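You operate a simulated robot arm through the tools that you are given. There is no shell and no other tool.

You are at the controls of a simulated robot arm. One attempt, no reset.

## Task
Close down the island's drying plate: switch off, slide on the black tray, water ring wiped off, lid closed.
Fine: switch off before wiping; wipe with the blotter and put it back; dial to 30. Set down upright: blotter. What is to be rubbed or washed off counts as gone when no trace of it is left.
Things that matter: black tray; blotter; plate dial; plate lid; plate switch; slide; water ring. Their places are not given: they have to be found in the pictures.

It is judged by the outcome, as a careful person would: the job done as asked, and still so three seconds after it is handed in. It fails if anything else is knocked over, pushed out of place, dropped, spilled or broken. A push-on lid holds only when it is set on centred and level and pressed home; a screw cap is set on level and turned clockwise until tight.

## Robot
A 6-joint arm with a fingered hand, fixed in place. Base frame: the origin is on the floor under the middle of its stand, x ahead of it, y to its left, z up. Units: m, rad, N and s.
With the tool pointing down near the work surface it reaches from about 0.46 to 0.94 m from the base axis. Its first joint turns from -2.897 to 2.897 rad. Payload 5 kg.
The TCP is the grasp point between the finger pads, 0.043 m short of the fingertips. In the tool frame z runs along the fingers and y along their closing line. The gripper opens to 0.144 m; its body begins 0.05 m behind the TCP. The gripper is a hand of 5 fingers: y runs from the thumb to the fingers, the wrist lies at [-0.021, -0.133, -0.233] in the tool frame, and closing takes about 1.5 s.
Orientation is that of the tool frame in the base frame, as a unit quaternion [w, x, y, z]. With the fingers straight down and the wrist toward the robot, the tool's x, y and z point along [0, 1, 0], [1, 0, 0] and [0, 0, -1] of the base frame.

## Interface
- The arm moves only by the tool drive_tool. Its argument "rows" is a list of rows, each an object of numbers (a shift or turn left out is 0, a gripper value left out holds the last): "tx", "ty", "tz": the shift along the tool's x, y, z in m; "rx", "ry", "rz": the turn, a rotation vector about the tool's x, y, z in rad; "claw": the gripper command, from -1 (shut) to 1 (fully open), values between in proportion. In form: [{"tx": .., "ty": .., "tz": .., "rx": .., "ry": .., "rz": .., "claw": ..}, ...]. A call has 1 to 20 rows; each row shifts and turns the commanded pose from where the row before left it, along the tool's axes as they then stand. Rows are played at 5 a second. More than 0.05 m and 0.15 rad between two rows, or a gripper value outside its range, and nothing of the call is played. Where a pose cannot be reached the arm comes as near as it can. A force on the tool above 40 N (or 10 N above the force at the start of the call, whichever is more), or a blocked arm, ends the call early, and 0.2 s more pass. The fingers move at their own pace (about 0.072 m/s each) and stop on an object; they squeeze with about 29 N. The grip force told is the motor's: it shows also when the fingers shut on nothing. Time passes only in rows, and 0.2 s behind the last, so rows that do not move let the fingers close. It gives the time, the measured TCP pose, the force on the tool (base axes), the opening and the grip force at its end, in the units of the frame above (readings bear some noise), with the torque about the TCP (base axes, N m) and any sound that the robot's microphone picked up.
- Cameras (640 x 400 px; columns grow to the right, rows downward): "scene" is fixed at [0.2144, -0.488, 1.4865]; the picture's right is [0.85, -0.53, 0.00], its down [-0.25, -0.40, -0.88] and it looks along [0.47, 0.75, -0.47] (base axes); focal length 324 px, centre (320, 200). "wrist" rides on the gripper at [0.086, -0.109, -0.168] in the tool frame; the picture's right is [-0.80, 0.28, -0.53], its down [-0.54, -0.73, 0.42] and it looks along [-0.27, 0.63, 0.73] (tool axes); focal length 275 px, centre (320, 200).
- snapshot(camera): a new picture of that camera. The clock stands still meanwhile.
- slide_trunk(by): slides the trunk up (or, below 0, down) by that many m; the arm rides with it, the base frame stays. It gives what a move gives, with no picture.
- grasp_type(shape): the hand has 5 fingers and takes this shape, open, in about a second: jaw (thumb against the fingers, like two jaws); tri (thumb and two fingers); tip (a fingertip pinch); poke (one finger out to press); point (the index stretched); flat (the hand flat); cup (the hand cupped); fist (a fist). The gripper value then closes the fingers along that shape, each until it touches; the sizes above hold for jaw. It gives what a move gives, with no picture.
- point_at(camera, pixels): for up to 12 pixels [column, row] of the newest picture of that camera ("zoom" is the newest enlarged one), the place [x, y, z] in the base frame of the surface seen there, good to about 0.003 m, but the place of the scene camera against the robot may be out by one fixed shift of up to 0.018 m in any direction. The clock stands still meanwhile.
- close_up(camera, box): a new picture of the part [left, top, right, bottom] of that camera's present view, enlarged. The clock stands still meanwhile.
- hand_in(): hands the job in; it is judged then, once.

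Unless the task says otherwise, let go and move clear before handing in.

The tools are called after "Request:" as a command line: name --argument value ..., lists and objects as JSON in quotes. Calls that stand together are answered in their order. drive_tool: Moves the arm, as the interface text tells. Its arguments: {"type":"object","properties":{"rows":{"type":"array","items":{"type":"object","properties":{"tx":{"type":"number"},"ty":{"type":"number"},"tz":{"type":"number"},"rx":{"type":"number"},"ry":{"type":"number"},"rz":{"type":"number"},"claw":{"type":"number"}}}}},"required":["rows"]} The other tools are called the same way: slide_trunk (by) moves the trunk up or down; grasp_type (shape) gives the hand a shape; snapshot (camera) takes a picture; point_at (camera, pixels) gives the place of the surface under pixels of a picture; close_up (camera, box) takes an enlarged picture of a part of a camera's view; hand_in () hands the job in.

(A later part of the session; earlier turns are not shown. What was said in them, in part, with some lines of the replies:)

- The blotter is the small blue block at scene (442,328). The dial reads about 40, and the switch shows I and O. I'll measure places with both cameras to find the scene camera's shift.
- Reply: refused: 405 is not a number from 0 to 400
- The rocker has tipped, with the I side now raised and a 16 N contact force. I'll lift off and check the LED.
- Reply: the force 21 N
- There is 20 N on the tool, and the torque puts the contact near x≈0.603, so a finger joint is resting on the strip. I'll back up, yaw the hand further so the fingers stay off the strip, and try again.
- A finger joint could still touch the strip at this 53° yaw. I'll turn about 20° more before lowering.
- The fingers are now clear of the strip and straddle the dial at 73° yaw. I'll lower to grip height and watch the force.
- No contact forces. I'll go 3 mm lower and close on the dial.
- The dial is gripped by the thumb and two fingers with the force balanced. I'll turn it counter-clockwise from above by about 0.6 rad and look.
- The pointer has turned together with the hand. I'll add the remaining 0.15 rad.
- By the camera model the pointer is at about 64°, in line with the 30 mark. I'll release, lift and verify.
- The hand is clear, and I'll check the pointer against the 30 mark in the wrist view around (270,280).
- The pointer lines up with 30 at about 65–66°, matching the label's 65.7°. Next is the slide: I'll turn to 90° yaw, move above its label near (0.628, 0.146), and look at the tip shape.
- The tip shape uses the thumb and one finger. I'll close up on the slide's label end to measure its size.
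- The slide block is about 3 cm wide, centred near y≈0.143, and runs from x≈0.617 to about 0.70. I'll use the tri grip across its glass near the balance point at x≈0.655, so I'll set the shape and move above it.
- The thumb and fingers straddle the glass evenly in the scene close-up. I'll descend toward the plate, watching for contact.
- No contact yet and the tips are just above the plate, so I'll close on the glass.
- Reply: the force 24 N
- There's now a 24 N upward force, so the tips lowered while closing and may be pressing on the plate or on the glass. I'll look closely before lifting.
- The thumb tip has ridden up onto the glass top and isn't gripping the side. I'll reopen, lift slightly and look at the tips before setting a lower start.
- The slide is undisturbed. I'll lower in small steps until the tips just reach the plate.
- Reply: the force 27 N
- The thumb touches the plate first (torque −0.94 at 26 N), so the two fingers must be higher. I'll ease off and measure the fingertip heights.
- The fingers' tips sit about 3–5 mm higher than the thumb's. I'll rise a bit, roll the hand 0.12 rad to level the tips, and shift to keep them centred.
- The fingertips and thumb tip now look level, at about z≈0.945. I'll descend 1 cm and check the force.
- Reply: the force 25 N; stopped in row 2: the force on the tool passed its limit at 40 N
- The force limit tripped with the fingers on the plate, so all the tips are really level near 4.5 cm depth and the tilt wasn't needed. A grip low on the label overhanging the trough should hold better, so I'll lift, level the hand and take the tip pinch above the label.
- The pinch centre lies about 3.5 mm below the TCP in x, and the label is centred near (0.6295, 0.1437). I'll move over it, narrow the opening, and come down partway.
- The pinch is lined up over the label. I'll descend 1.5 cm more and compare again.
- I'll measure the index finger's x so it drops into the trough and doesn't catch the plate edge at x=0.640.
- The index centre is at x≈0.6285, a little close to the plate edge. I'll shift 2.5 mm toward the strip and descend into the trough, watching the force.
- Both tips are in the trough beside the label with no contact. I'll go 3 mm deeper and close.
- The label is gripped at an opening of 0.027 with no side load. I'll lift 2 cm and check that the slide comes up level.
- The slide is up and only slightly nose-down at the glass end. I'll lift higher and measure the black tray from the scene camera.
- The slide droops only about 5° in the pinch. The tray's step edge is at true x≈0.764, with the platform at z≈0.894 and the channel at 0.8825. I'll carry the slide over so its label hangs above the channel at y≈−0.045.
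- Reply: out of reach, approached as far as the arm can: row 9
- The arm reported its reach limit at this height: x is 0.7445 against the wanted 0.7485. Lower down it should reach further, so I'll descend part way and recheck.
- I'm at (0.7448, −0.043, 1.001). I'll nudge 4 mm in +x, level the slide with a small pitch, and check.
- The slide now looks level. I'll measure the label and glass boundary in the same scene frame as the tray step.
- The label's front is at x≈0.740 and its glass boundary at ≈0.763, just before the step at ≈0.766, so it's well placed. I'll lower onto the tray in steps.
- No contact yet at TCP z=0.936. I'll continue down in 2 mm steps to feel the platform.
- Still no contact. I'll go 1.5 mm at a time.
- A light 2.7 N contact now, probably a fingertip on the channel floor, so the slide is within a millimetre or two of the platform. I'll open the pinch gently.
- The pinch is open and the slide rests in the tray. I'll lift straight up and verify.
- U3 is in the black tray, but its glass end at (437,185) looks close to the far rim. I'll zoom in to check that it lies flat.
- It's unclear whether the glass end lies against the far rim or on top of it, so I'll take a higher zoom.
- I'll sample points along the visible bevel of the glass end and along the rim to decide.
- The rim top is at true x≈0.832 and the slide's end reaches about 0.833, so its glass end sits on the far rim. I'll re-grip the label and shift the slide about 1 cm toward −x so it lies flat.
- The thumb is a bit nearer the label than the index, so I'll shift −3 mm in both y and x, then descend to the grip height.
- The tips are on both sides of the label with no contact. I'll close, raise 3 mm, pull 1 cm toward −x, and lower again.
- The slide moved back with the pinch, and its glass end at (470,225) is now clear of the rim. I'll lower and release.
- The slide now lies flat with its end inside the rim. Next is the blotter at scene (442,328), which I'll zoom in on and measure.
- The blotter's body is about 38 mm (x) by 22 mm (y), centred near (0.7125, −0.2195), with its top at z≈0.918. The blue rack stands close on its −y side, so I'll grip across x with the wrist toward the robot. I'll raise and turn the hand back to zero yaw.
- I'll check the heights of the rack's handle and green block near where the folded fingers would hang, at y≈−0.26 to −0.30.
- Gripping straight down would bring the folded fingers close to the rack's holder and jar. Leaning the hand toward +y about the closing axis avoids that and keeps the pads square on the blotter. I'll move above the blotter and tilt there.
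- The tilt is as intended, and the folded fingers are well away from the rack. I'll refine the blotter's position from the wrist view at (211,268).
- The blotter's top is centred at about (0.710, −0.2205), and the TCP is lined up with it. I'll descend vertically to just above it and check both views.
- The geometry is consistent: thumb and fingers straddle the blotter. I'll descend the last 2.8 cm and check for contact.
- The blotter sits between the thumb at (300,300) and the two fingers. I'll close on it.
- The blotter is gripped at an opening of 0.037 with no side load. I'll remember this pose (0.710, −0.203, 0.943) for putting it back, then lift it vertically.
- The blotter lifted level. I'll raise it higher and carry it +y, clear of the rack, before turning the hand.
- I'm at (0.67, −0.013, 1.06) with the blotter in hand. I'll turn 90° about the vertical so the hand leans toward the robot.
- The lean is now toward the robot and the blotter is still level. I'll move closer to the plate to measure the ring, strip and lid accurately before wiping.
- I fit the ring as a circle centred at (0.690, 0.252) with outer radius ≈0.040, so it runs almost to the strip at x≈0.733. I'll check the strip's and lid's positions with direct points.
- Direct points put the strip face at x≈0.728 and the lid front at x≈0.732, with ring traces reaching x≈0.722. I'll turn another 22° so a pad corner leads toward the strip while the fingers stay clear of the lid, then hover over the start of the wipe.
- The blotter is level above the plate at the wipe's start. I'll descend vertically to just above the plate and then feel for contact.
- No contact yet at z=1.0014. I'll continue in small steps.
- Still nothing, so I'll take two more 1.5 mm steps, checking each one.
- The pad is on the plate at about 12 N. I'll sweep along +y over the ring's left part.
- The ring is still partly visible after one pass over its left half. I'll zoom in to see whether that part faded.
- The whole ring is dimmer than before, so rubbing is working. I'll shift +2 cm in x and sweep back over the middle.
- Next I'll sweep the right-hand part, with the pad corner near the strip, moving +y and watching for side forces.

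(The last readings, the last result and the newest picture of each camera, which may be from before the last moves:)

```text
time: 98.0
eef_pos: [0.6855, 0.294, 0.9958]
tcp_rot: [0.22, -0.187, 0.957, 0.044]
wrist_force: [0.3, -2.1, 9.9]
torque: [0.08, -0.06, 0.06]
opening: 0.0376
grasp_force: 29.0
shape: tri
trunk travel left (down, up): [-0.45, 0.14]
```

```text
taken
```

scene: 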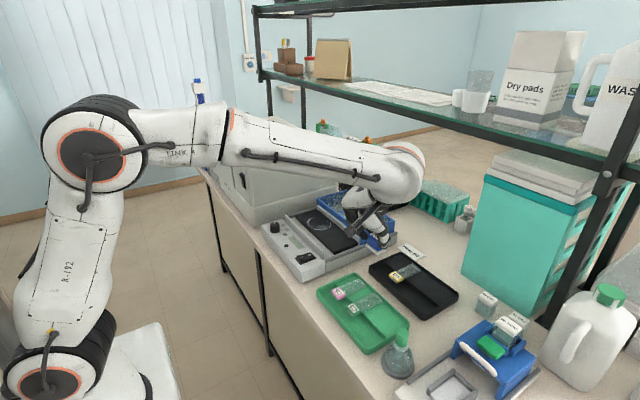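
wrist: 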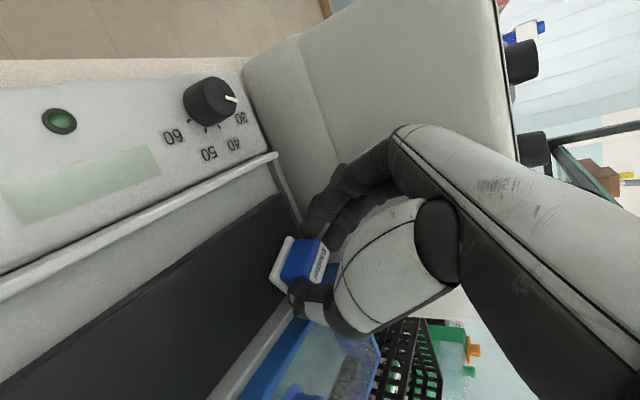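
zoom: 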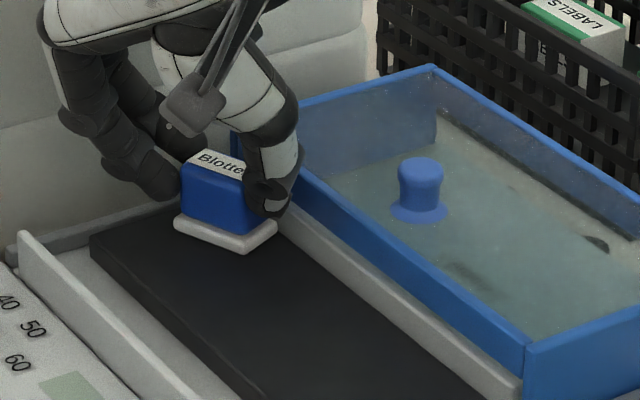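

The ring no longer shows on the plate. I'll make two more passes over the area for safety, then lift and inspect closely.

Request:
drive_tool --rows '[{"tx": 0.0068, "ty": -0.0185, "tz": -0.0033}, {"tx": 0.0068, "ty": -0.0185, "tz": -0.0033}, {"tx": 0.0068, "ty": -0.0185, "tz": -0.0033}, {"tx": 0.0068, "ty": -0.0185, "tz": -0.0033}, {"tx": 0.0068, "ty": -0.0185, "tz": -0.0033}, {"tx": 0.0125, "ty": 0.0056, "tz": -0.006}, {"tx": 0.0084, "ty": 0.0037, "tz": -0.004}, {"tx": -0.0068, "ty": 0.0185, "tz": 0.0033}, {"tx": -0.0068, "ty": 0.0185, "tz": 0.0033}, {"tx": -0.0068, "ty": 0.0185, "tz": 0.0033}, {"tx": -0.0068, "ty": 0.0185, "tz": 0.0033}, {"tx": -0.0068, "ty": 0.0185, "tz": 0.0033}, {}]'

Request:
drive_tool --rows '[{"tx": 0.0068, "ty": -0.0185, "tz": -0.0033}, {"tx": 0.0068, "ty": -0.0185, "tz": -0.0033}, {"tx": 0.0068, "ty": -0.0185, "tz": -0.0033}, {"tx": 0.0068, "ty": -0.0185, "tz": -0.0033}, {"tx": 0.0068, "ty": -0.0185, "tz": -0.0033}, {"tx": -0.0044, "tz": -0.009}, {"tx": -0.0087, "tz": -0.018}, {"tx": -0.0131, "tz": -0.027}, {}]'

Request:
snapshot --camera "wrist"

Request:
close_up --camera "scene" --box '[290, 195, 370, 255]'

```text
time: 100.8
eef_pos: [0.6604, 0.2946, 0.9953]
tcp_rot: [0.219, -0.187, 0.957, 0.044]
wrist_force: [-0.7, -1.0, 9.3]
torque: [0.05, -0.07, 0.01]
opening: 0.0373
grasp_force: 29.4
shape: tri
trunk travel left (down, up): [-0.45, 0.14]
```

```text
time: 102.8
eef_pos: [0.6631, 0.1934, 1.0563]
tcp_rot: [0.219, -0.187, 0.957, 0.044]
wrist_force: [0.2, 1.1, 0.4]
torque: [0.02, -0.02, -0.01]
opening: 0.037
grasp_force: 28.8
shape: tri
trunk travel left (down, up): [-0.45, 0.14]
```

```text
taken
```

wrist: 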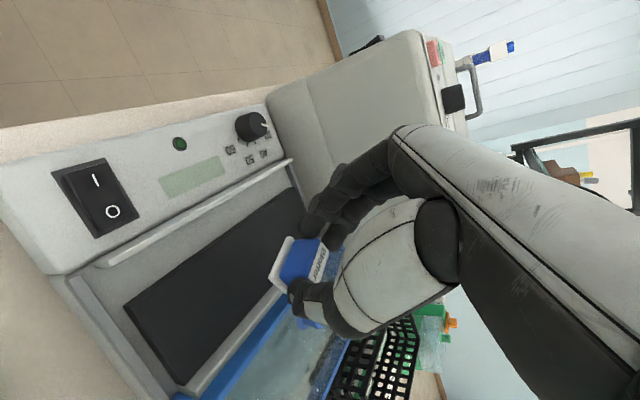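

```text
6.67 times, centred on (330, 225) of scene
```

zoom: 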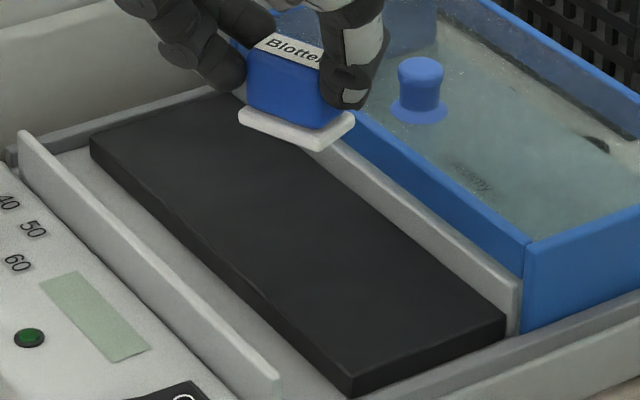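

No trace of the ring is left in either view. Now I'll return the blotter: move −y, clear of the device, and turn back to zero yaw.

Request:
drive_tool --rows '[{"tx": 0.0101, "ty": -0.0278, "tz": -0.0049}, {"tx": 0.0101, "ty": -0.0278, "tz": -0.0049}, {"tx": 0.0101, "ty": -0.0278, "tz": -0.0049}, {"tx": 0.0101, "ty": -0.0278, "tz": -0.0049}, {"tx": 0.0101, "ty": -0.0278, "tz": -0.0049}, {"tx": 0.0101, "ty": -0.0278, "tz": -0.0049}, {"tx": 0.0101, "ty": -0.0278, "tz": -0.0049}, {}]'

Request:
drive_tool --rows '[{"rx": 0.0608, "rz": 0.126}, {"rx": 0.0608, "rz": 0.126}, {"rx": 0.0608, "rz": 0.126}, {"rx": 0.0608, "rz": 0.126}, {"rx": 0.0608, "rz": 0.126}, {"rx": 0.0608, "rz": 0.126}, {"rx": 0.0608, "rz": 0.126}, {"rx": 0.0608, "rz": 0.126}, {"rx": 0.0608, "rz": 0.126}, {"rx": 0.0608, "rz": 0.126}, {"rx": 0.0608, "rz": 0.126}, {"rx": 0.0608, "rz": 0.126}, {"rx": 0.0608, "rz": 0.126}, {"rx": 0.0608, "rz": 0.126}, {}]'

Request:
snapshot --camera "scene"

Request:
close_up --camera "scene" --box '[290, 180, 370, 250]'

```text
time: 104.6
eef_pos: [0.6727, 0.0095, 1.063]
tcp_rot: [0.216, -0.179, 0.959, 0.037]
wrist_force: [-0.2, 0.4, -0.9]
torque: [0.0, 0.02, 0.06]
opening: 0.0371
grasp_force: 28.9
shape: tri
out of reach, approached as far as the arm can: row 6, 7
trunk travel left (down, up): [-0.45, 0.14]
```

```text
time: 107.8
eef_pos: [0.6734, 0.0108, 1.0631]
tcp_rot: [0.157, 0.691, 0.689, -0.156]
wrist_force: [0.3, -0.6, -0.2]
torque: [-0.02, 0.01, -0.01]
opening: 0.0369
grasp_force: 28.8
shape: tri
trunk travel left (down, up): [-0.45, 0.14]
```

```text
taken
```

scene: 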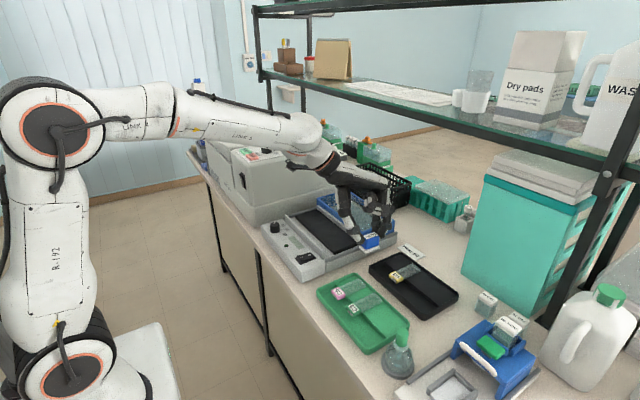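

```text
5.71 times, centred on (330, 215) of scene
```

zoom: 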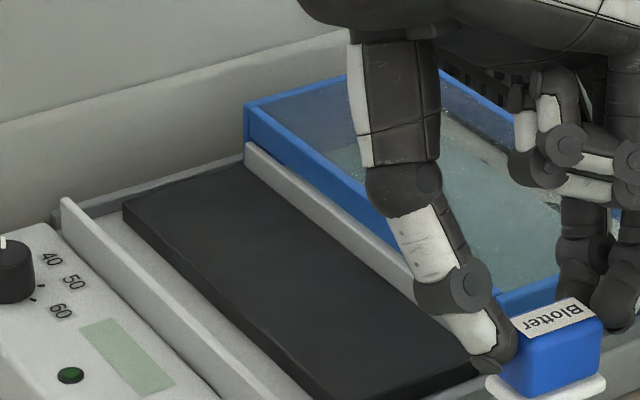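

The plate is clean and the hand is back in the pick orientation. I'll move above the blotter's original spot at TCP (0.710, −0.203).

Request:
drive_tool --rows '[{"tx": -0.0386, "tz": 0.0185, "ty": 0.0073}, {"tx": -0.0386, "tz": 0.0185, "ty": 0.0073}, {"tx": -0.0386, "tz": 0.0185, "ty": 0.0073}, {"tx": -0.0386, "tz": 0.0185, "ty": 0.0073}, {"tx": -0.0386, "tz": 0.0185, "ty": 0.0074}, {}]'

Request:
close_up --camera "scene" --box '[400, 250, 500, 340]'

```text
time: 109.2
eef_pos: [0.7096, -0.2057, 1.063]
tcp_rot: [0.157, 0.69, 0.689, -0.157]
wrist_force: [-0.5, -0.8, -0.5]
torque: [0.05, 0.0, -0.01]
opening: 0.0368
grasp_force: 29.3
shape: tri
trunk travel left (down, up): [-0.45, 0.14]
```

```text
4.44 times, centred on (450, 295) of scene
```

zoom: 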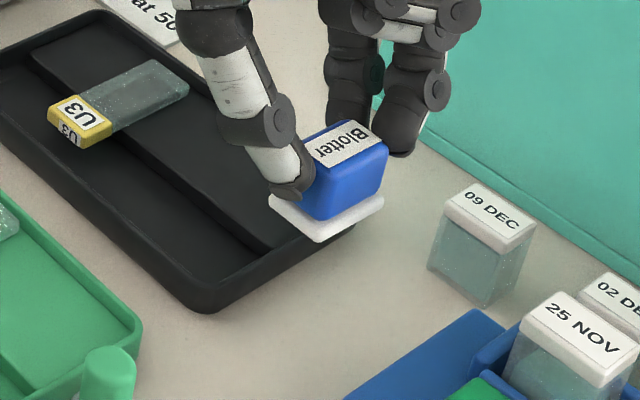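

The blotter is level and above its spot. I'll lower vertically, slowing near the table.

Request:
drive_tool --rows '[{"tx": 0.0109, "tz": 0.017}, {"tx": 0.0086, "tz": 0.0181}, {"tx": 0.0086, "tz": 0.0181}, {"tx": 0.0086, "tz": 0.0181}, {"tx": 0.0086, "tz": 0.0181}, {"tx": 0.0043, "tz": 0.009}, {}]'

Request:
drive_tool --rows '[{"tx": 0.0013, "tz": 0.0027}, {"tx": 0.0011, "tz": 0.0023}, {}]'

Request:
close_up --camera "scene" --box '[400, 270, 500, 350]'

```text
time: 110.8
eef_pos: [0.7101, -0.2016, 0.9518]
tcp_rot: [0.157, 0.691, 0.689, -0.156]
wrist_force: [0.2, -0.4, -0.6]
torque: [0.0, -0.02, 0.0]
opening: 0.037
grasp_force: 29.6
shape: tri
trunk travel left (down, up): [-0.45, 0.14]
```

```text
time: 111.6
eef_pos: [0.7113, -0.2019, 0.9459]
tcp_rot: [0.156, 0.69, 0.689, -0.157]
wrist_force: [0.3, -0.4, -1.3]
torque: [0.04, 0.02, 0.0]
opening: 0.037
grasp_force: 29.0
shape: tri
trunk travel left (down, up): [-0.45, 0.14]
```

```text
5.00 times, centred on (450, 310) of scene
```

zoom: 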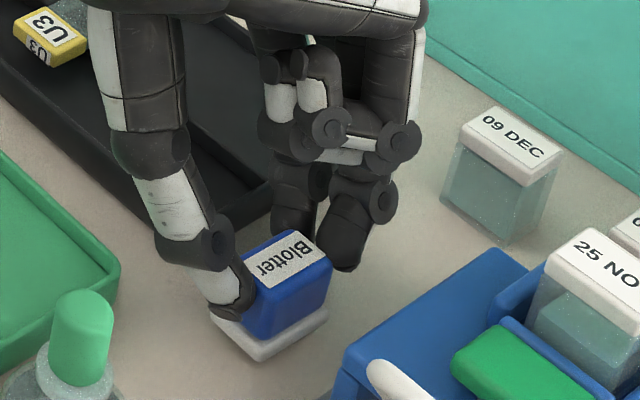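

I'm at z=0.946, a few millimetres above contact. I'll lower gently until the pad touches.

Request:
drive_tool --rows '[{"tx": 0.0009, "tz": 0.0018}, {}]'

Request:
drive_tool --rows '[{"tx": 0.0006, "tz": 0.0012}, {}]'

```text
time: 112.2
eef_pos: [0.7097, -0.2017, 0.9455]
tcp_rot: [0.157, 0.69, 0.689, -0.156]
wrist_force: [0.3, -0.1, -0.6]
torque: [0.0, -0.02, 0.05]
opening: 0.0368
grasp_force: 29.2
shape: tri
trunk travel left (down, up): [-0.45, 0.14]
```

```text
time: 112.8
eef_pos: [0.71, -0.2016, 0.9445]
tcp_rot: [0.158, 0.69, 0.689, -0.157]
wrist_force: [0.3, -0.1, -0.4]
torque: [0.03, 0.01, -0.02]
opening: 0.0368
grasp_force: 29.1
shape: tri
trunk travel left (down, up): [-0.45, 0.14]
```

Not touching yet, so I'll take two more small steps.

Request:
drive_tool --rows '[{"tx": 0.0006, "tz": 0.0012}, {}]'

Request:
drive_tool --rows '[{"tx": 0.0006, "tz": 0.0012}, {}]'

```text
time: 113.4
eef_pos: [0.7094, -0.2012, 0.9431]
tcp_rot: [0.158, 0.69, 0.689, -0.157]
wrist_force: [-0.1, -0.1, -0.5]
torque: [0.02, 0.0, -0.01]
opening: 0.037
grasp_force: 28.7
shape: tri
trunk travel left (down, up): [-0.45, 0.14]
```

```text
time: 114.0
eef_pos: [0.7094, -0.201, 0.9428]
tcp_rot: [0.157, 0.69, 0.689, -0.156]
wrist_force: [0.5, -0.5, 2.6]
torque: [-0.01, -0.08, -0.01]
opening: 0.0372
grasp_force: 29.0
shape: tri
trunk travel left (down, up): [-0.45, 0.14]
```

A light 2.6 N contact means the blotter is standing on the table. I'll open gently and look before lifting away.

Request:
drive_tool --rows '[{"claw": -0.4}, {"claw": -0.3}, {"claw": -0.2}, {"claw": -0.1}, {"claw": 0.0}, {}]'

Request:
close_up --camera "scene" --box '[400, 270, 500, 350]'

Request:
close_up --camera "wrist" --box '[200, 160, 400, 360]'

```text
time: 115.4
eef_pos: [0.7092, -0.2013, 0.9409]
tcp_rot: [0.157, 0.691, 0.689, -0.156]
wrist_force: [-0.2, 0.1, 0.6]
torque: [0.03, -0.01, -0.02]
opening: 0.0715
grasp_force: 0.1
shape: tri
trunk travel left (down, up): [-0.45, 0.14]
```

```text
5.00 times, centred on (450, 310) of scene
```

zoom: 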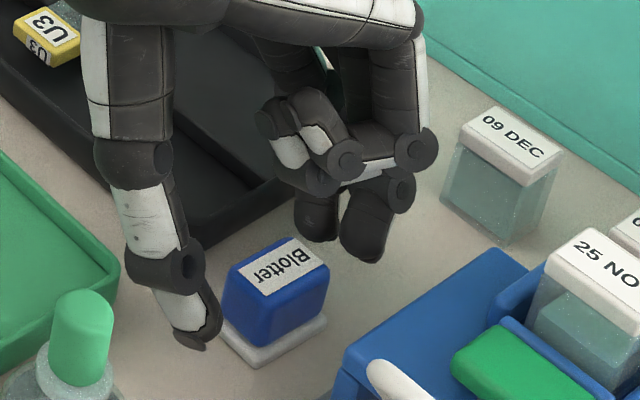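

```text
2.00 times, centred on (300, 260) of wrist
```

zoom: 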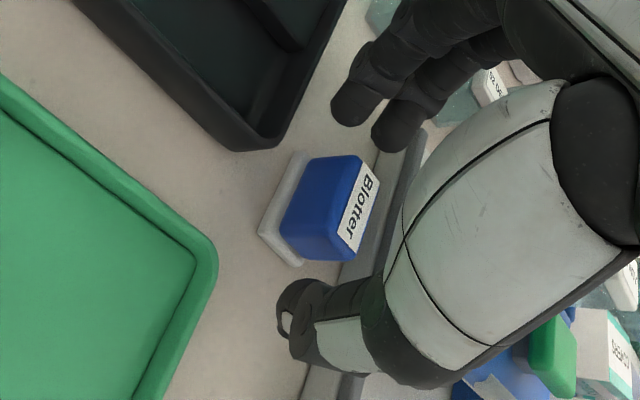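

The blotter stands upright in its old place. I'll lift away vertically, straighten the hand, and move over the lid knob near (0.757, 0.220).

Request:
drive_tool --rows '[{"tx": -0.0043, "tz": -0.009}, {"tx": -0.0086, "tz": -0.0181}, {"tx": -0.0129, "tz": -0.0271}, {"tx": -0.0129, "tz": -0.0271}, {"tx": -0.0129, "tz": -0.0271}, {"tx": -0.0086, "tz": -0.0181}, {"ry": 0.15}, {"ry": 0.15}, {"ry": 0.15}, {}]'

Request:
close_up --camera "scene" --box '[400, 290, 500, 370]'

Request:
snapshot --camera "scene"

```text
time: 117.6
eef_pos: [0.7091, -0.2005, 1.082]
tcp_rot: [0.0, 0.708, 0.706, 0.001]
wrist_force: [0.6, -0.2, -0.8]
torque: [0.04, 0.01, -0.02]
opening: 0.0715
grasp_force: 0.1
shape: tri
trunk travel left (down, up): [-0.45, 0.14]
```

```text
5.00 times, centred on (450, 330) of scene
```

zoom: 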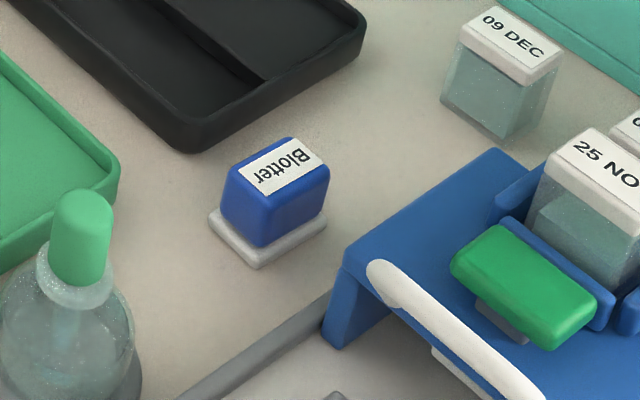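

```text
taken
```

scene: 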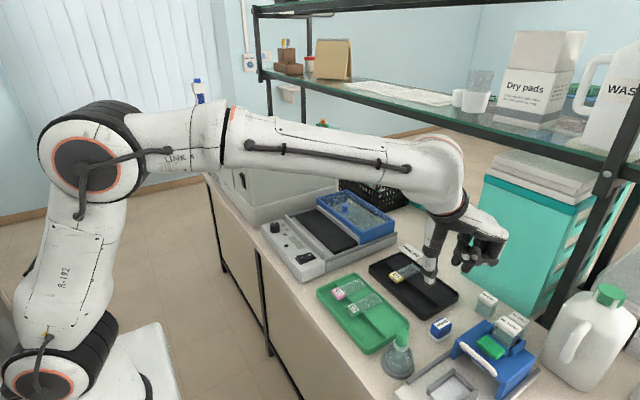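

The blotter is back within a couple of millimetres of where it stood. I'll travel to above the lid knob.

Request:
drive_tool --rows '[{"tx": 0.035, "ty": 0.0039, "claw": -0.2}, {"tx": 0.035, "ty": 0.0039}, {"tx": 0.035, "ty": 0.0039}, {"tx": 0.035, "ty": 0.0039}, {"tx": 0.035, "ty": 0.0039}, {"tx": 0.035, "ty": 0.0039}, {"tx": 0.035, "ty": 0.0039}, {"tx": 0.035, "ty": 0.0039}, {"tx": 0.035, "ty": 0.0039}, {"tx": 0.035, "ty": 0.0039}, {"tx": 0.035, "ty": 0.0039}, {"tx": 0.035, "ty": 0.0041}, {}]'

Request:
snapshot --camera "wrist"

Request:
close_up --camera "scene" --box '[300, 140, 420, 230]'

```text
time: 120.4
eef_pos: [0.7579, 0.2202, 1.0811]
tcp_rot: [-0.001, 0.708, 0.706, 0.001]
wrist_force: [0.1, -0.2, -0.9]
torque: [-0.02, 0.0, 0.01]
opening: 0.0581
grasp_force: 0.0
shape: tri
trunk travel left (down, up): [-0.45, 0.14]
```

```text
taken
```

wrist: 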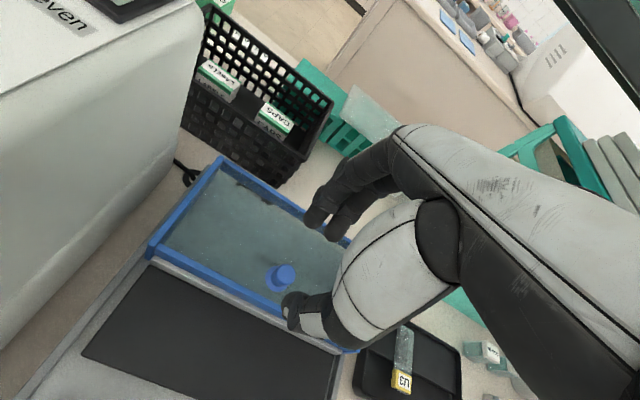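

```text
4.44 times, centred on (360, 185) of scene
```

zoom: 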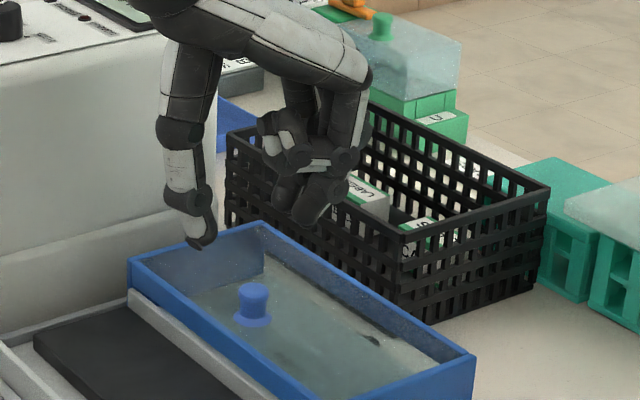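

I'm above the lid, with the knob at wrist (283,273). I'll zoom to measure the knob's position.

Request:
close_up --camera "wrist" --box '[240, 230, 330, 310]'

Request:
point_at --camera "zoom" --pixels '[[310, 195], [300, 185], [320, 210], [285, 225], [290, 240], [330, 230], [250, 190], [200, 260], [180, 290]]'

```text
5.00 times, centred on (285, 270) of wrist
```

zoom: 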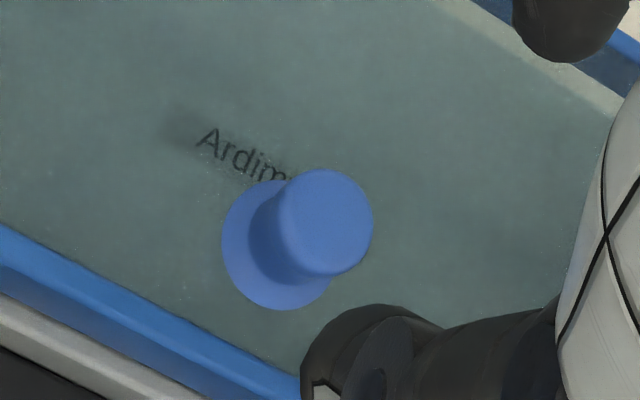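

```text
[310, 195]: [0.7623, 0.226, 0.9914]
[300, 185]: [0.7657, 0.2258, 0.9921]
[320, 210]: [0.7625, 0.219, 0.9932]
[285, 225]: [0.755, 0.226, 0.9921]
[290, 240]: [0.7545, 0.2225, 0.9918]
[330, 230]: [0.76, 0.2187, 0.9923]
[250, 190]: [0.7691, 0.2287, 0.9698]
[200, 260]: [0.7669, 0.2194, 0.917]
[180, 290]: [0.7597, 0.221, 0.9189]
```

The knob is centred near (0.759, 0.2195), 18 mm across, with its top at z≈0.992. I'll descend around it with the tips just above the flange.

Request:
drive_tool --rows '[{"tz": 0.02}, {"tz": 0.02}, {"tz": 0.012}, {"tz": 0.006}, {}]'

Request:
close_up --camera "scene" --box '[310, 160, 390, 220]'

Request:
close_up --camera "wrist" --box '[230, 170, 390, 340]'

```text
time: 121.6
eef_pos: [0.7572, 0.2187, 1.023]
tcp_rot: [0.0, 0.708, 0.706, 0.002]
wrist_force: [0.8, -0.2, 0.8]
torque: [0.0, 0.0, -0.01]
opening: 0.0582
grasp_force: 0.1
shape: tri
trunk travel left (down, up): [-0.45, 0.14]
```

```text
6.67 times, centred on (350, 190) of scene
```

zoom: 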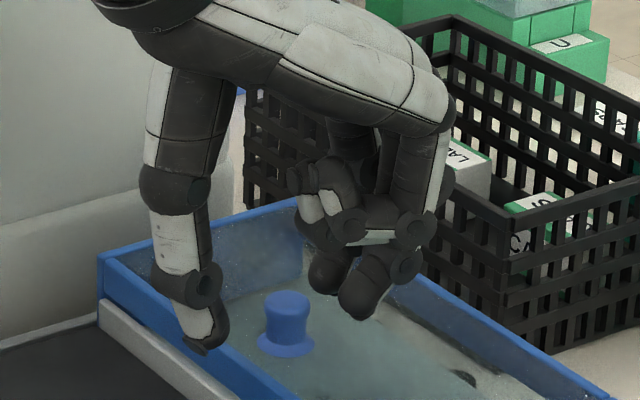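

```text
2.35 times, centred on (310, 255) of wrist
```

zoom: 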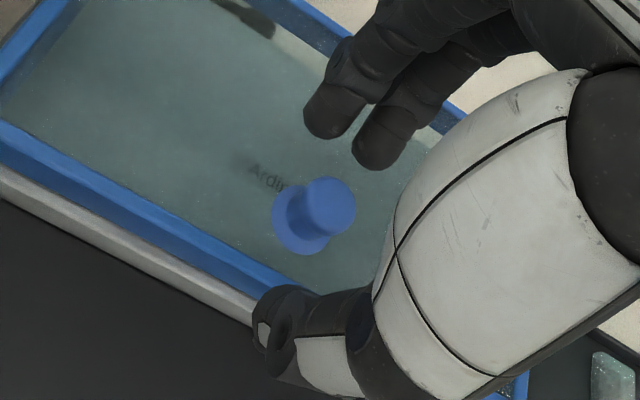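

The knob is centred between thumb and fingers. I'll close on it.

Request:
drive_tool --rows '[{"tz": 0.002}, {"claw": -1}, {"claw": -1}, {"claw": -1}, {"claw": -1}, {"claw": -1}]'

Request:
close_up --camera "scene" --box '[310, 160, 390, 220]'

Request:
close_up --camera "wrist" --box '[230, 170, 390, 340]'

```text
time: 123.0
eef_pos: [0.7566, 0.2191, 1.0211]
tcp_rot: [0.0, 0.707, 0.707, 0.0]
wrist_force: [-1.1, 1.9, -2.8]
torque: [0.04, -0.01, 0.04]
opening: 0.0106
grasp_force: 28.3
shape: tri
trunk travel left (down, up): [-0.45, 0.14]
```

```text
6.67 times, centred on (350, 190) of scene
```

zoom: 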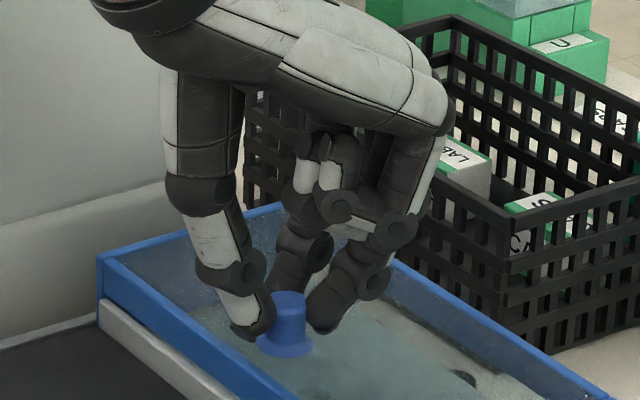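

```text
2.35 times, centred on (310, 255) of wrist
```

zoom: 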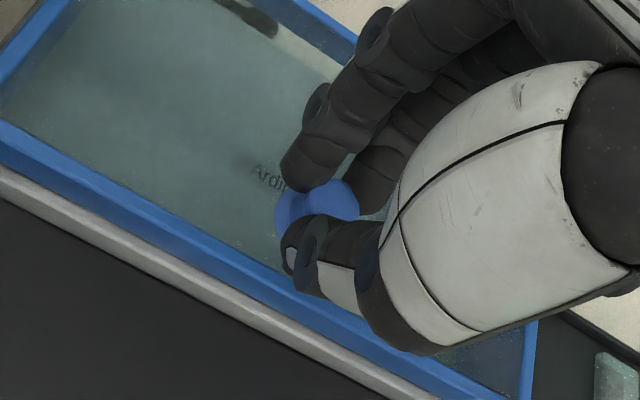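

The knob is held in three-point contact. I'll pull toward −x by 1 cm and check the force and motion.

Request:
drive_tool --rows '[{"ty": -0.005}, {"ty": -0.005}, {}]'

Request:
close_up --camera "scene" --box '[290, 160, 410, 250]'

```text
time: 123.8
eef_pos: [0.746, 0.2201, 1.0206]
tcp_rot: [0.0, 0.707, 0.707, 0.0]
wrist_force: [0.2, 3.1, -3.9]
torque: [0.12, -0.03, 0.03]
opening: 0.0104
grasp_force: 29.4
shape: tri
trunk travel left (down, up): [-0.45, 0.14]
```

```text
4.44 times, centred on (350, 205) of scene
```

zoom: 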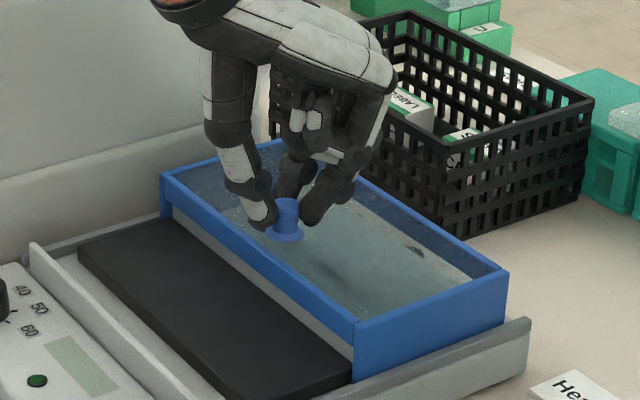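

The lid slides with little force and the front bar passes over the strip. I'll continue in steps, watching the force.

Request:
drive_tool --rows '[{"ty": -0.01}, {"ty": -0.01}, {"ty": -0.01}, {"ty": -0.01}, {"ty": -0.01}, {"ty": -0.01}, {}]'

Request:
close_up --camera "scene" --box '[270, 170, 390, 260]'

```text
time: 125.4
eef_pos: [0.688, 0.2199, 1.0212]
tcp_rot: [0.0, 0.707, 0.707, 0.0]
wrist_force: [-0.7, 4.0, -12.4]
torque: [0.14, 0.01, 0.04]
opening: 0.01
grasp_force: 28.9
shape: tri
trunk travel left (down, up): [-0.45, 0.14]
```

```text
4.44 times, centred on (330, 215) of scene
```

zoom: 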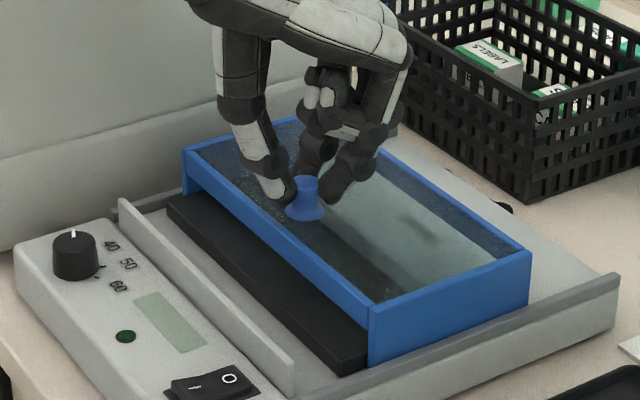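

The lid is halfway, but the knob now pulls the tool down with 12 N. I'll relax the height by 1.5 mm to avoid lifting the lid off its rails.

Request:
drive_tool --rows '[{"tz": 0.0015}, {}]'

Request:
drive_tool --rows '[{"ty": -0.01}, {"ty": -0.01}, {}]'

Request:
close_up --camera "scene" --box '[270, 180, 390, 270]'

```text
time: 126.0
eef_pos: [0.6876, 0.2194, 1.0211]
tcp_rot: [0.0, 0.707, 0.707, 0.001]
wrist_force: [-1.4, 6.1, -8.1]
torque: [0.2, 0.04, 0.02]
opening: 0.01
grasp_force: 28.6
shape: tri
trunk travel left (down, up): [-0.45, 0.14]
```

```text
time: 126.8
eef_pos: [0.6663, 0.2194, 1.0214]
tcp_rot: [0.0, 0.708, 0.707, 0.001]
wrist_force: [-0.8, 9.0, -8.9]
torque: [0.27, 0.0, 0.08]
opening: 0.0101
grasp_force: 29.0
shape: tri
trunk travel left (down, up): [-0.45, 0.14]
```

```text
4.44 times, centred on (330, 225) of scene
```

zoom: 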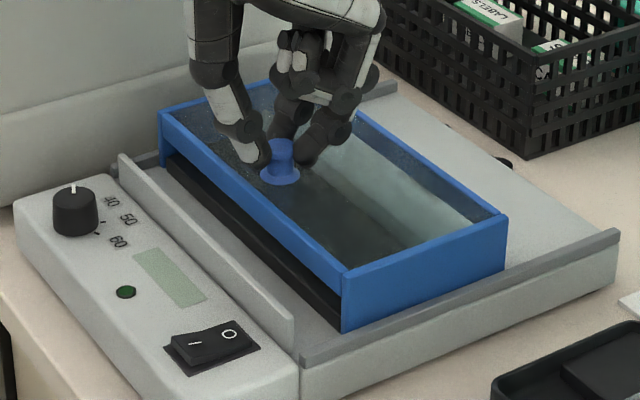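

A side force of 9 N along +y shows the track drifts slightly that way. I'll ease 1.5 mm in +y and 1 mm down, and continue.

Request:
drive_tool --rows '[{"tx": 0.0015, "tz": 0.001}, {}]'

Request:
drive_tool --rows '[{"ty": -0.01, "tx": 0.0003}, {"ty": -0.01, "tx": 0.0003}, {}]'

Request:
close_up --camera "scene" --box '[270, 180, 390, 270]'

```text
time: 127.4
eef_pos: [0.6678, 0.2201, 1.0213]
tcp_rot: [0.001, 0.708, 0.706, 0.001]
wrist_force: [0.3, 2.0, -0.2]
torque: [0.1, -0.03, 0.03]
opening: 0.0101
grasp_force: 29.3
shape: tri
trunk travel left (down, up): [-0.45, 0.14]
```

```text
time: 128.2
eef_pos: [0.6479, 0.2196, 1.0198]
tcp_rot: [0.001, 0.708, 0.706, 0.002]
wrist_force: [-0.3, -3.8, 5.1]
torque: [-0.15, -0.03, -0.05]
opening: 0.0106
grasp_force: 29.1
shape: tri
trunk travel left (down, up): [-0.45, 0.14]
```

```text
4.44 times, centred on (330, 225) of scene
```

zoom: 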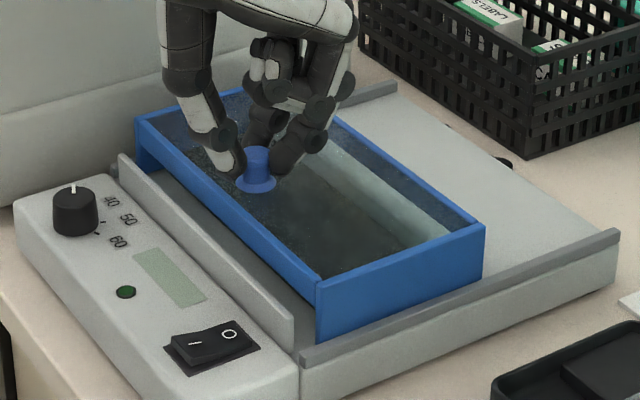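

The lid front is near x≈0.62, and the remaining gap to the panel strip is about 1.5 cm. I'll continue in smaller steps to feel the end stop.

Request:
drive_tool --rows '[{"ty": -0.005}, {"ty": -0.005}, {}]'

Request:
close_up --camera "scene" --box '[270, 190, 390, 270]'

Request:
snapshot --camera "wrist"

```text
time: 129.0
eef_pos: [0.6381, 0.2202, 1.0204]
tcp_rot: [-0.001, 0.707, 0.707, 0.001]
wrist_force: [0.7, -6.7, 6.6]
torque: [-0.25, -0.07, -0.08]
opening: 0.0104
grasp_force: 28.7
shape: tri
trunk travel left (down, up): [-0.45, 0.14]
```

```text
5.00 times, centred on (330, 230) of scene
```

zoom: 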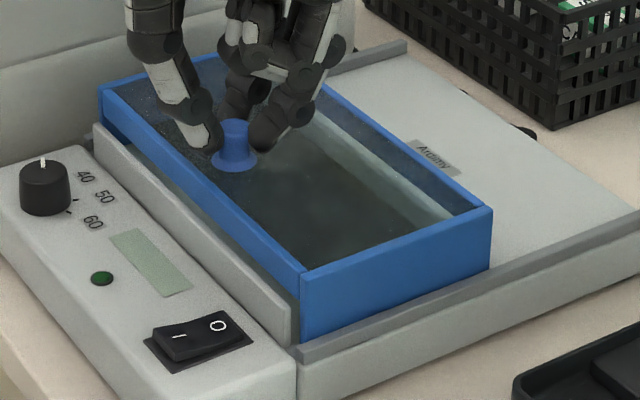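

```text
taken
```

wrist: 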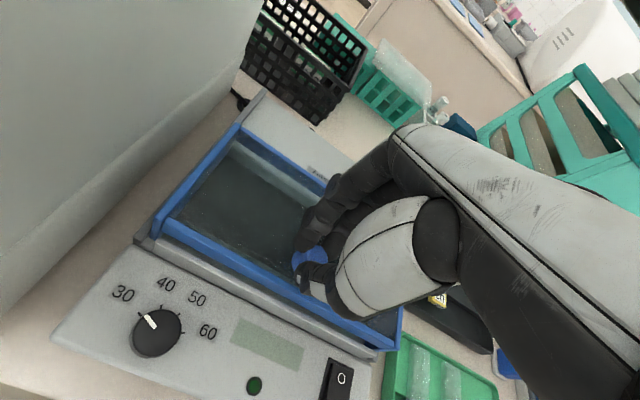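

The lid front is now close to the panel strip, and the dial pointer shows at 30. I'll correct 1 mm in y and continue in 3 mm steps.

Request:
drive_tool --rows '[{"tx": -0.001, "tz": -0.0007}, {"ty": -0.003}, {"ty": -0.003}, {}]'

Request:
drive_tool --rows '[{"ty": -0.003}, {}]'

Request:
close_up --camera "scene" --box '[270, 190, 390, 270]'

```text
time: 130.0
eef_pos: [0.6306, 0.2207, 1.0203]
tcp_rot: [-0.001, 0.707, 0.707, 0.002]
wrist_force: [-1.1, -2.2, 8.1]
torque: [-0.11, -0.03, -0.02]
opening: 0.0103
grasp_force: 29.0
shape: tri
trunk travel left (down, up): [-0.45, 0.14]
```

```text
time: 130.6
eef_pos: [0.6283, 0.2199, 1.0191]
tcp_rot: [-0.001, 0.707, 0.707, 0.002]
wrist_force: [1.7, 0.1, 5.2]
torque: [0.0, -0.13, 0.01]
opening: 0.0107
grasp_force: 29.1
shape: tri
trunk travel left (down, up): [-0.45, 0.14]
```

```text
5.00 times, centred on (330, 230) of scene
```

zoom: 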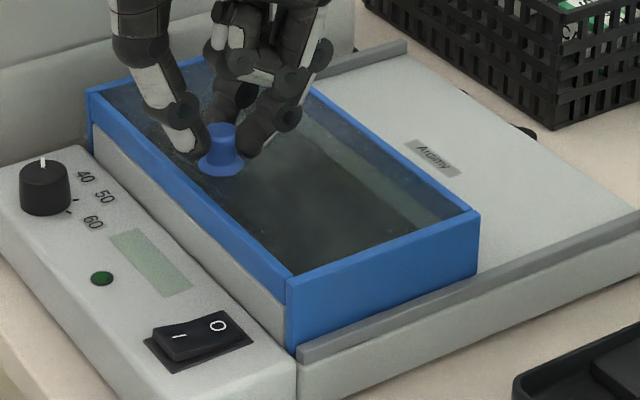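

The front bar now lines up with the panel strip. I'll continue in 2 mm steps until the stop is felt.

Request:
drive_tool --rows '[{"ty": -0.002}, {}]'

Request:
drive_tool --rows '[{"ty": -0.002}, {}]'

Request:
close_up --camera "scene" --box '[270, 190, 390, 270]'

```text
time: 131.2
eef_pos: [0.6279, 0.2193, 1.0219]
tcp_rot: [0.0, 0.708, 0.706, 0.003]
wrist_force: [7.5, 0.7, 6.5]
torque: [0.02, -0.35, -0.03]
opening: 0.0103
grasp_force: 28.9
shape: tri
trunk travel left (down, up): [-0.45, 0.14]
```

```text
time: 131.8
eef_pos: [0.6267, 0.2203, 1.0208]
tcp_rot: [-0.001, 0.708, 0.707, 0.002]
wrist_force: [13.0, 0.3, 5.5]
torque: [0.02, -0.6, -0.04]
opening: 0.0108
grasp_force: 28.8
shape: tri
trunk travel left (down, up): [-0.45, 0.14]
```

```text
5.00 times, centred on (330, 230) of scene
```

zoom: 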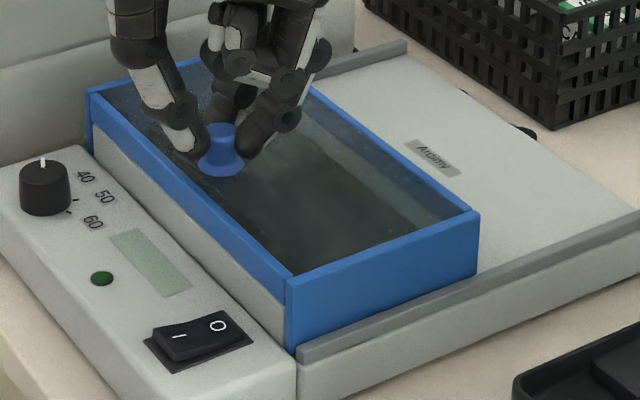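

The force rises to 13 N with no further motion, so the lid has reached its end stop. I'll give one more small pull to be sure, then ease off and release the knob.

Request:
drive_tool --rows '[{"ty": -0.002}, {}]'

Request:
drive_tool --rows '[{"ty": 0.005}, {"claw": -0.7}, {"claw": -0.5}, {"claw": -0.3}, {"claw": -0.2}, {"claw": -0.2}, {}]'

Request:
close_up --camera "scene" --box '[270, 190, 390, 270]'

```text
time: 132.4
eef_pos: [0.6253, 0.2203, 1.0202]
tcp_rot: [0.0, 0.708, 0.706, 0.002]
wrist_force: [19.1, 1.1, 6.2]
torque: [-0.02, -0.88, 0.06]
opening: 0.0107
grasp_force: 28.9
shape: tri
trunk travel left (down, up): [-0.45, 0.14]
```

```text
time: 134.0
eef_pos: [0.6278, 0.2207, 1.0213]
tcp_rot: [0.0, 0.708, 0.706, 0.001]
wrist_force: [0.3, -0.6, 0.8]
torque: [0.01, 0.0, -0.02]
opening: 0.0569
grasp_force: 0.2
shape: tri
trunk travel left (down, up): [-0.45, 0.14]
```

```text
5.00 times, centred on (330, 230) of scene
```

zoom: 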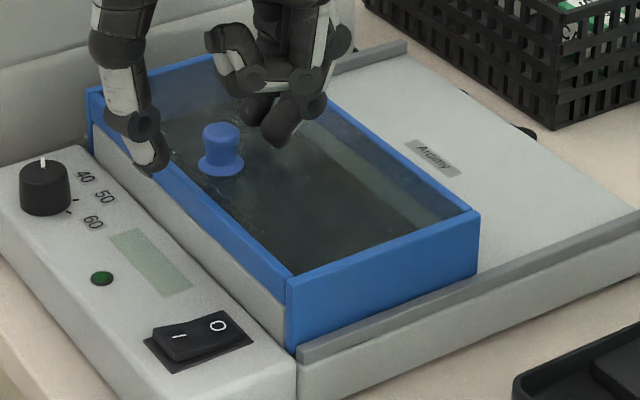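

The knob is released and the lid stays at its stop. I'll lift straight up and check everything.

Request:
drive_tool --rows '[{"tz": -0.015}, {"tz": -0.03}, {"tz": -0.04}, {"tz": -0.04}, {"tz": -0.04, "ty": -0.02}, {"tz": -0.03, "ty": -0.03}, {"ty": -0.03}, {}]'

Request:
snapshot --camera "scene"

Request:
snapshot --camera "wrist"

Request:
close_up --camera "scene" --box '[250, 180, 410, 290]'

Request:
close_up --camera "wrist" --box '[120, 140, 330, 320]'

```text
time: 135.8
eef_pos: [0.5441, 0.2192, 1.2169]
tcp_rot: [0.0, 0.708, 0.706, 0.001]
wrist_force: [0.0, 0.3, 0.2]
torque: [0.0, -0.01, -0.01]
opening: 0.0571
grasp_force: 0.1
shape: tri
trunk travel left (down, up): [-0.45, 0.14]
```

```text
taken
```

scene: 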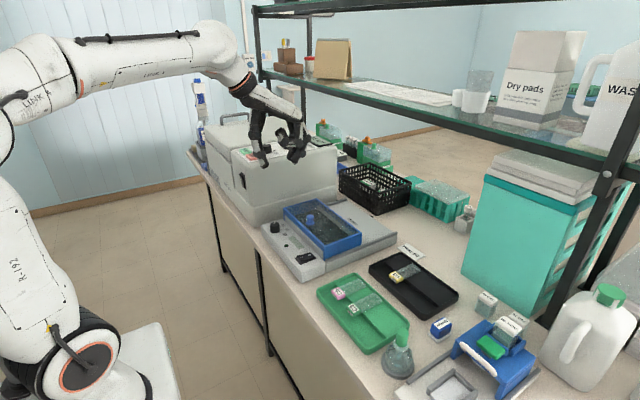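

```text
taken
```

wrist: 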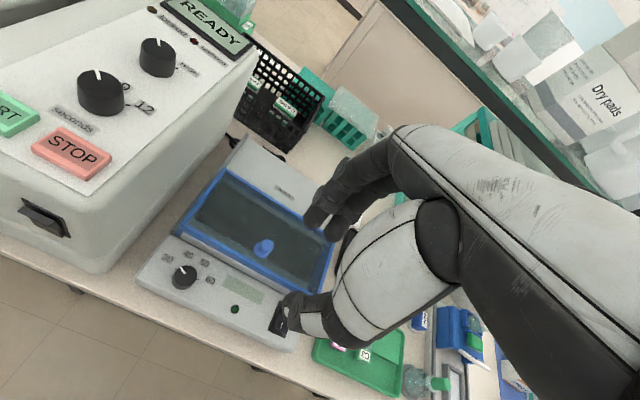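

```text
3.64 times, centred on (330, 235) of scene
```

zoom: 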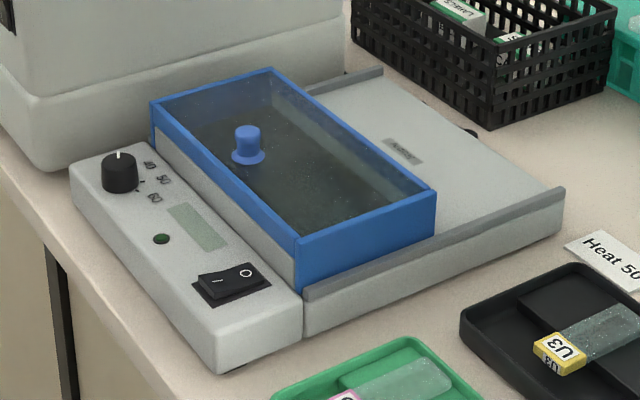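

```text
2.22 times, centred on (225, 230) of wrist
```

zoom: 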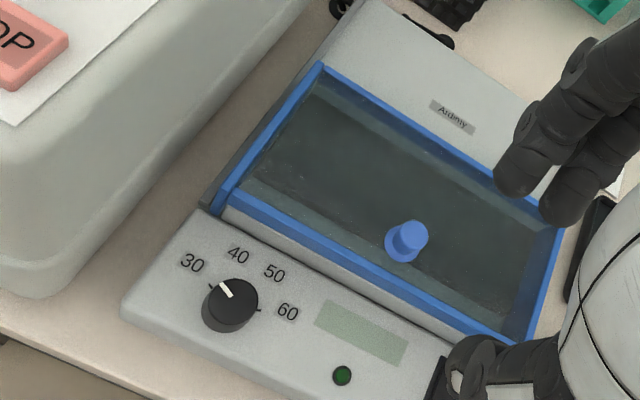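

Everything looks in place: the lid is closed, the switch is off and U3 is on the black tray. I'll check the dial's pointer exactly once more.

Request:
close_up --camera "wrist" --box '[150, 240, 230, 300]'

Request:
close_up --camera "scene" --box '[385, 250, 449, 290]'

Request:
close_up --camera "scene" --box '[260, 210, 320, 270]'

```text
6.67 times, centred on (190, 270) of wrist
```

zoom: 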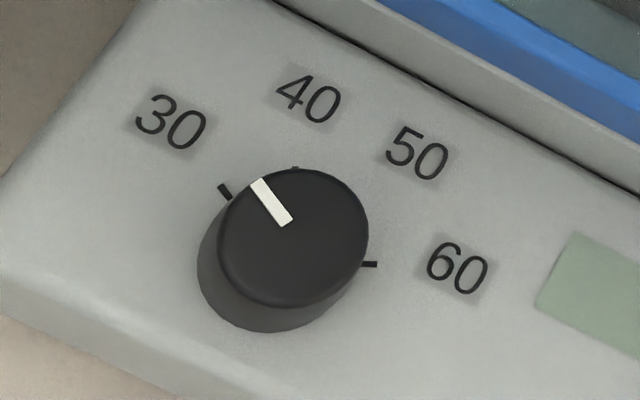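

```text
10.00 times, centred on (417, 270) of scene
```

zoom: 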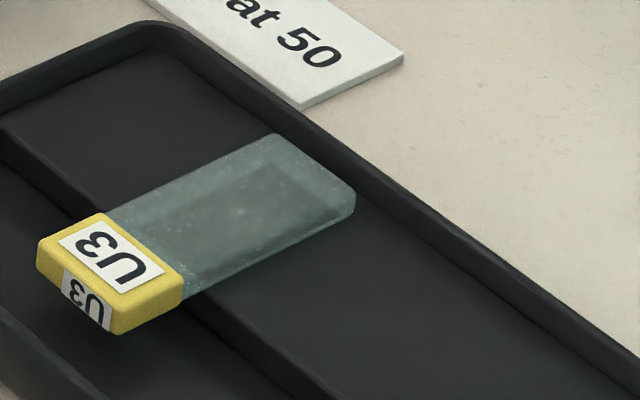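

```text
6.67 times, centred on (290, 240) of scene
```

zoom: 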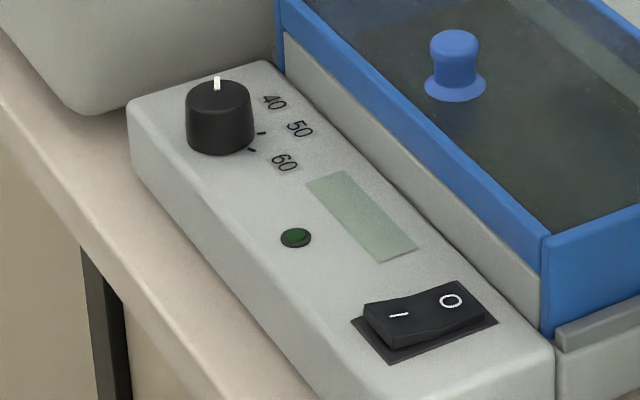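

The pointer is essentially on 30, though my measurements average about 65° against 67.5° for the mark. The hand is free, so I'll re-grip the dial and trim it by a small angle. First I'll move above the dial and turn to 95° yaw, staying high over the closed lid.

Request:
drive_tool --rows '[{"tx": 0.0377, "ty": 0.0042, "tz": 0.03}, {"tx": 0.0376, "ty": 0.0042, "tz": 0.03}, {"tz": 0.04}, {"rz": -0.1382}, {"rz": -0.1382}, {"rz": -0.1382}, {"rz": -0.1382}, {"rz": -0.1382}, {"rz": -0.1382}, {"rz": -0.1382}, {"rz": -0.1382}, {"rz": -0.1382}, {"rz": -0.1382}, {"rz": -0.1382}, {"rz": -0.1382, "claw": -0.3}, {}]'

Request:
close_up --camera "wrist" --box '[220, 200, 360, 330]'

Request:
close_up --camera "scene" --box '[240, 160, 340, 240]'

```text
time: 139.2
eef_pos: [0.5569, 0.2961, 1.1166]
tcp_rot: [0.001, -0.044, 0.999, 0.001]
wrist_force: [0.5, 0.6, -0.9]
torque: [0.0, 0.05, -0.03]
opening: 0.0505
grasp_force: 0.0
shape: tri
trunk travel left (down, up): [-0.45, 0.14]
```

```text
3.08 times, centred on (290, 265) of wrist
```

zoom: 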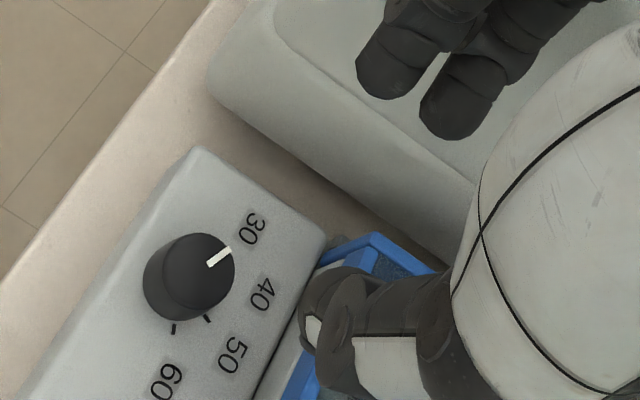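

```text
5.00 times, centred on (290, 200) of scene
```

zoom: 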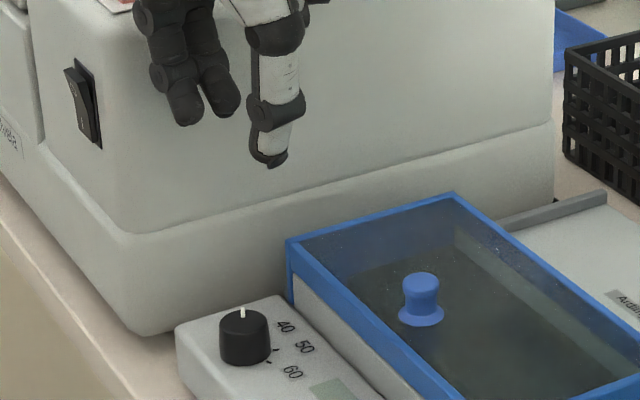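

Comparing the pointer line with both the 30 tick and the 30 label puts it within about ±2° of the mark in every view, so the dial is right as it is and I'll leave it. I'll move the hand up and clear, then take a last look.

Request:
drive_tool --rows '[{"tz": -0.03}, {"tz": -0.04}, {"tz": -0.04}, {"tz": -0.03, "ty": -0.03}, {"ty": -0.04}, {"ty": -0.04}, {}]'

Request:
snapshot --camera "scene"

Request:
close_up --camera "scene" --box '[250, 190, 490, 350]'

```text
time: 140.8
eef_pos: [0.5641, 0.1862, 1.2569]
tcp_rot: [0.001, -0.043, 0.999, 0.002]
wrist_force: [0.0, -0.4, -0.2]
torque: [0.0, -0.01, -0.01]
opening: 0.0506
grasp_force: 0.1
shape: tri
trunk travel left (down, up): [-0.45, 0.14]
```

```text
taken
```

scene: 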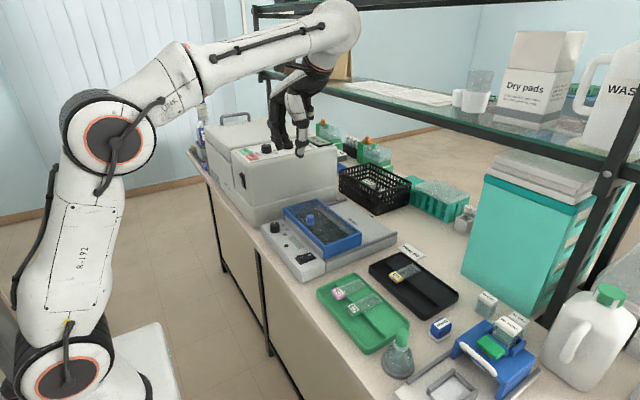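

```text
2.50 times, centred on (370, 270) of scene
```

zoom: 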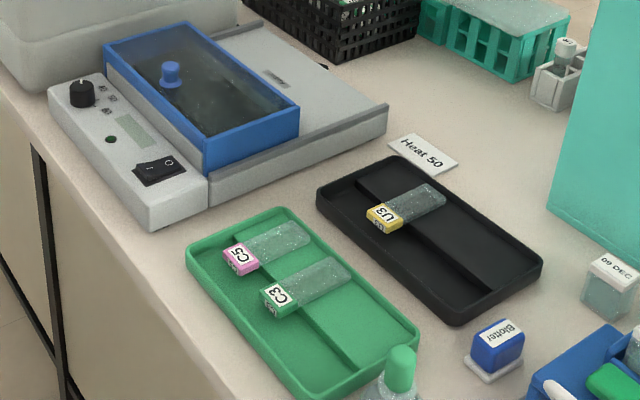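

The last picture shows the whole job done:
- **Switch and dial:** the switch is off with the LED dark, and the dial points to 30.
- **Lid and plate:** the lid is closed at its stop, and the plate was clean before I closed it.
- **Slide:** U3 lies flat on the black tray.
- **Blotter:** it stands upright in its place.

The hand is clear and empty, and I'm handing in.

Request:
hand_in

```text
The job is handed in.
```

The drying plate is closed down and the job is handed in; I don't have the verdict on it.

- **Switch:** it was turned off first, before any wiping, and the LED and display went dark.
- **Dial:** it points to 30, within about 2° of the mark by my measurements.
- **Slide:** U3 is on the black tray. My first placement left its glass end on the rim, so I re-gripped it and set it flat.
- **Water ring:** I wiped it off with the blotter, and no trace showed in either camera before the lid was closed.
- **Blotter:** it stands upright again, within a few millimetres of its original spot.
- **Lid:** it was pulled shut until it stopped moving, and it stayed there when I let go of the knob.

During the first tries at gripping the slide, the fingertips pressed on the glass with about 24 N and on the plate with up to 40 N. I saw no damage, and nothing else on the bench looked disturbed in the final picture.
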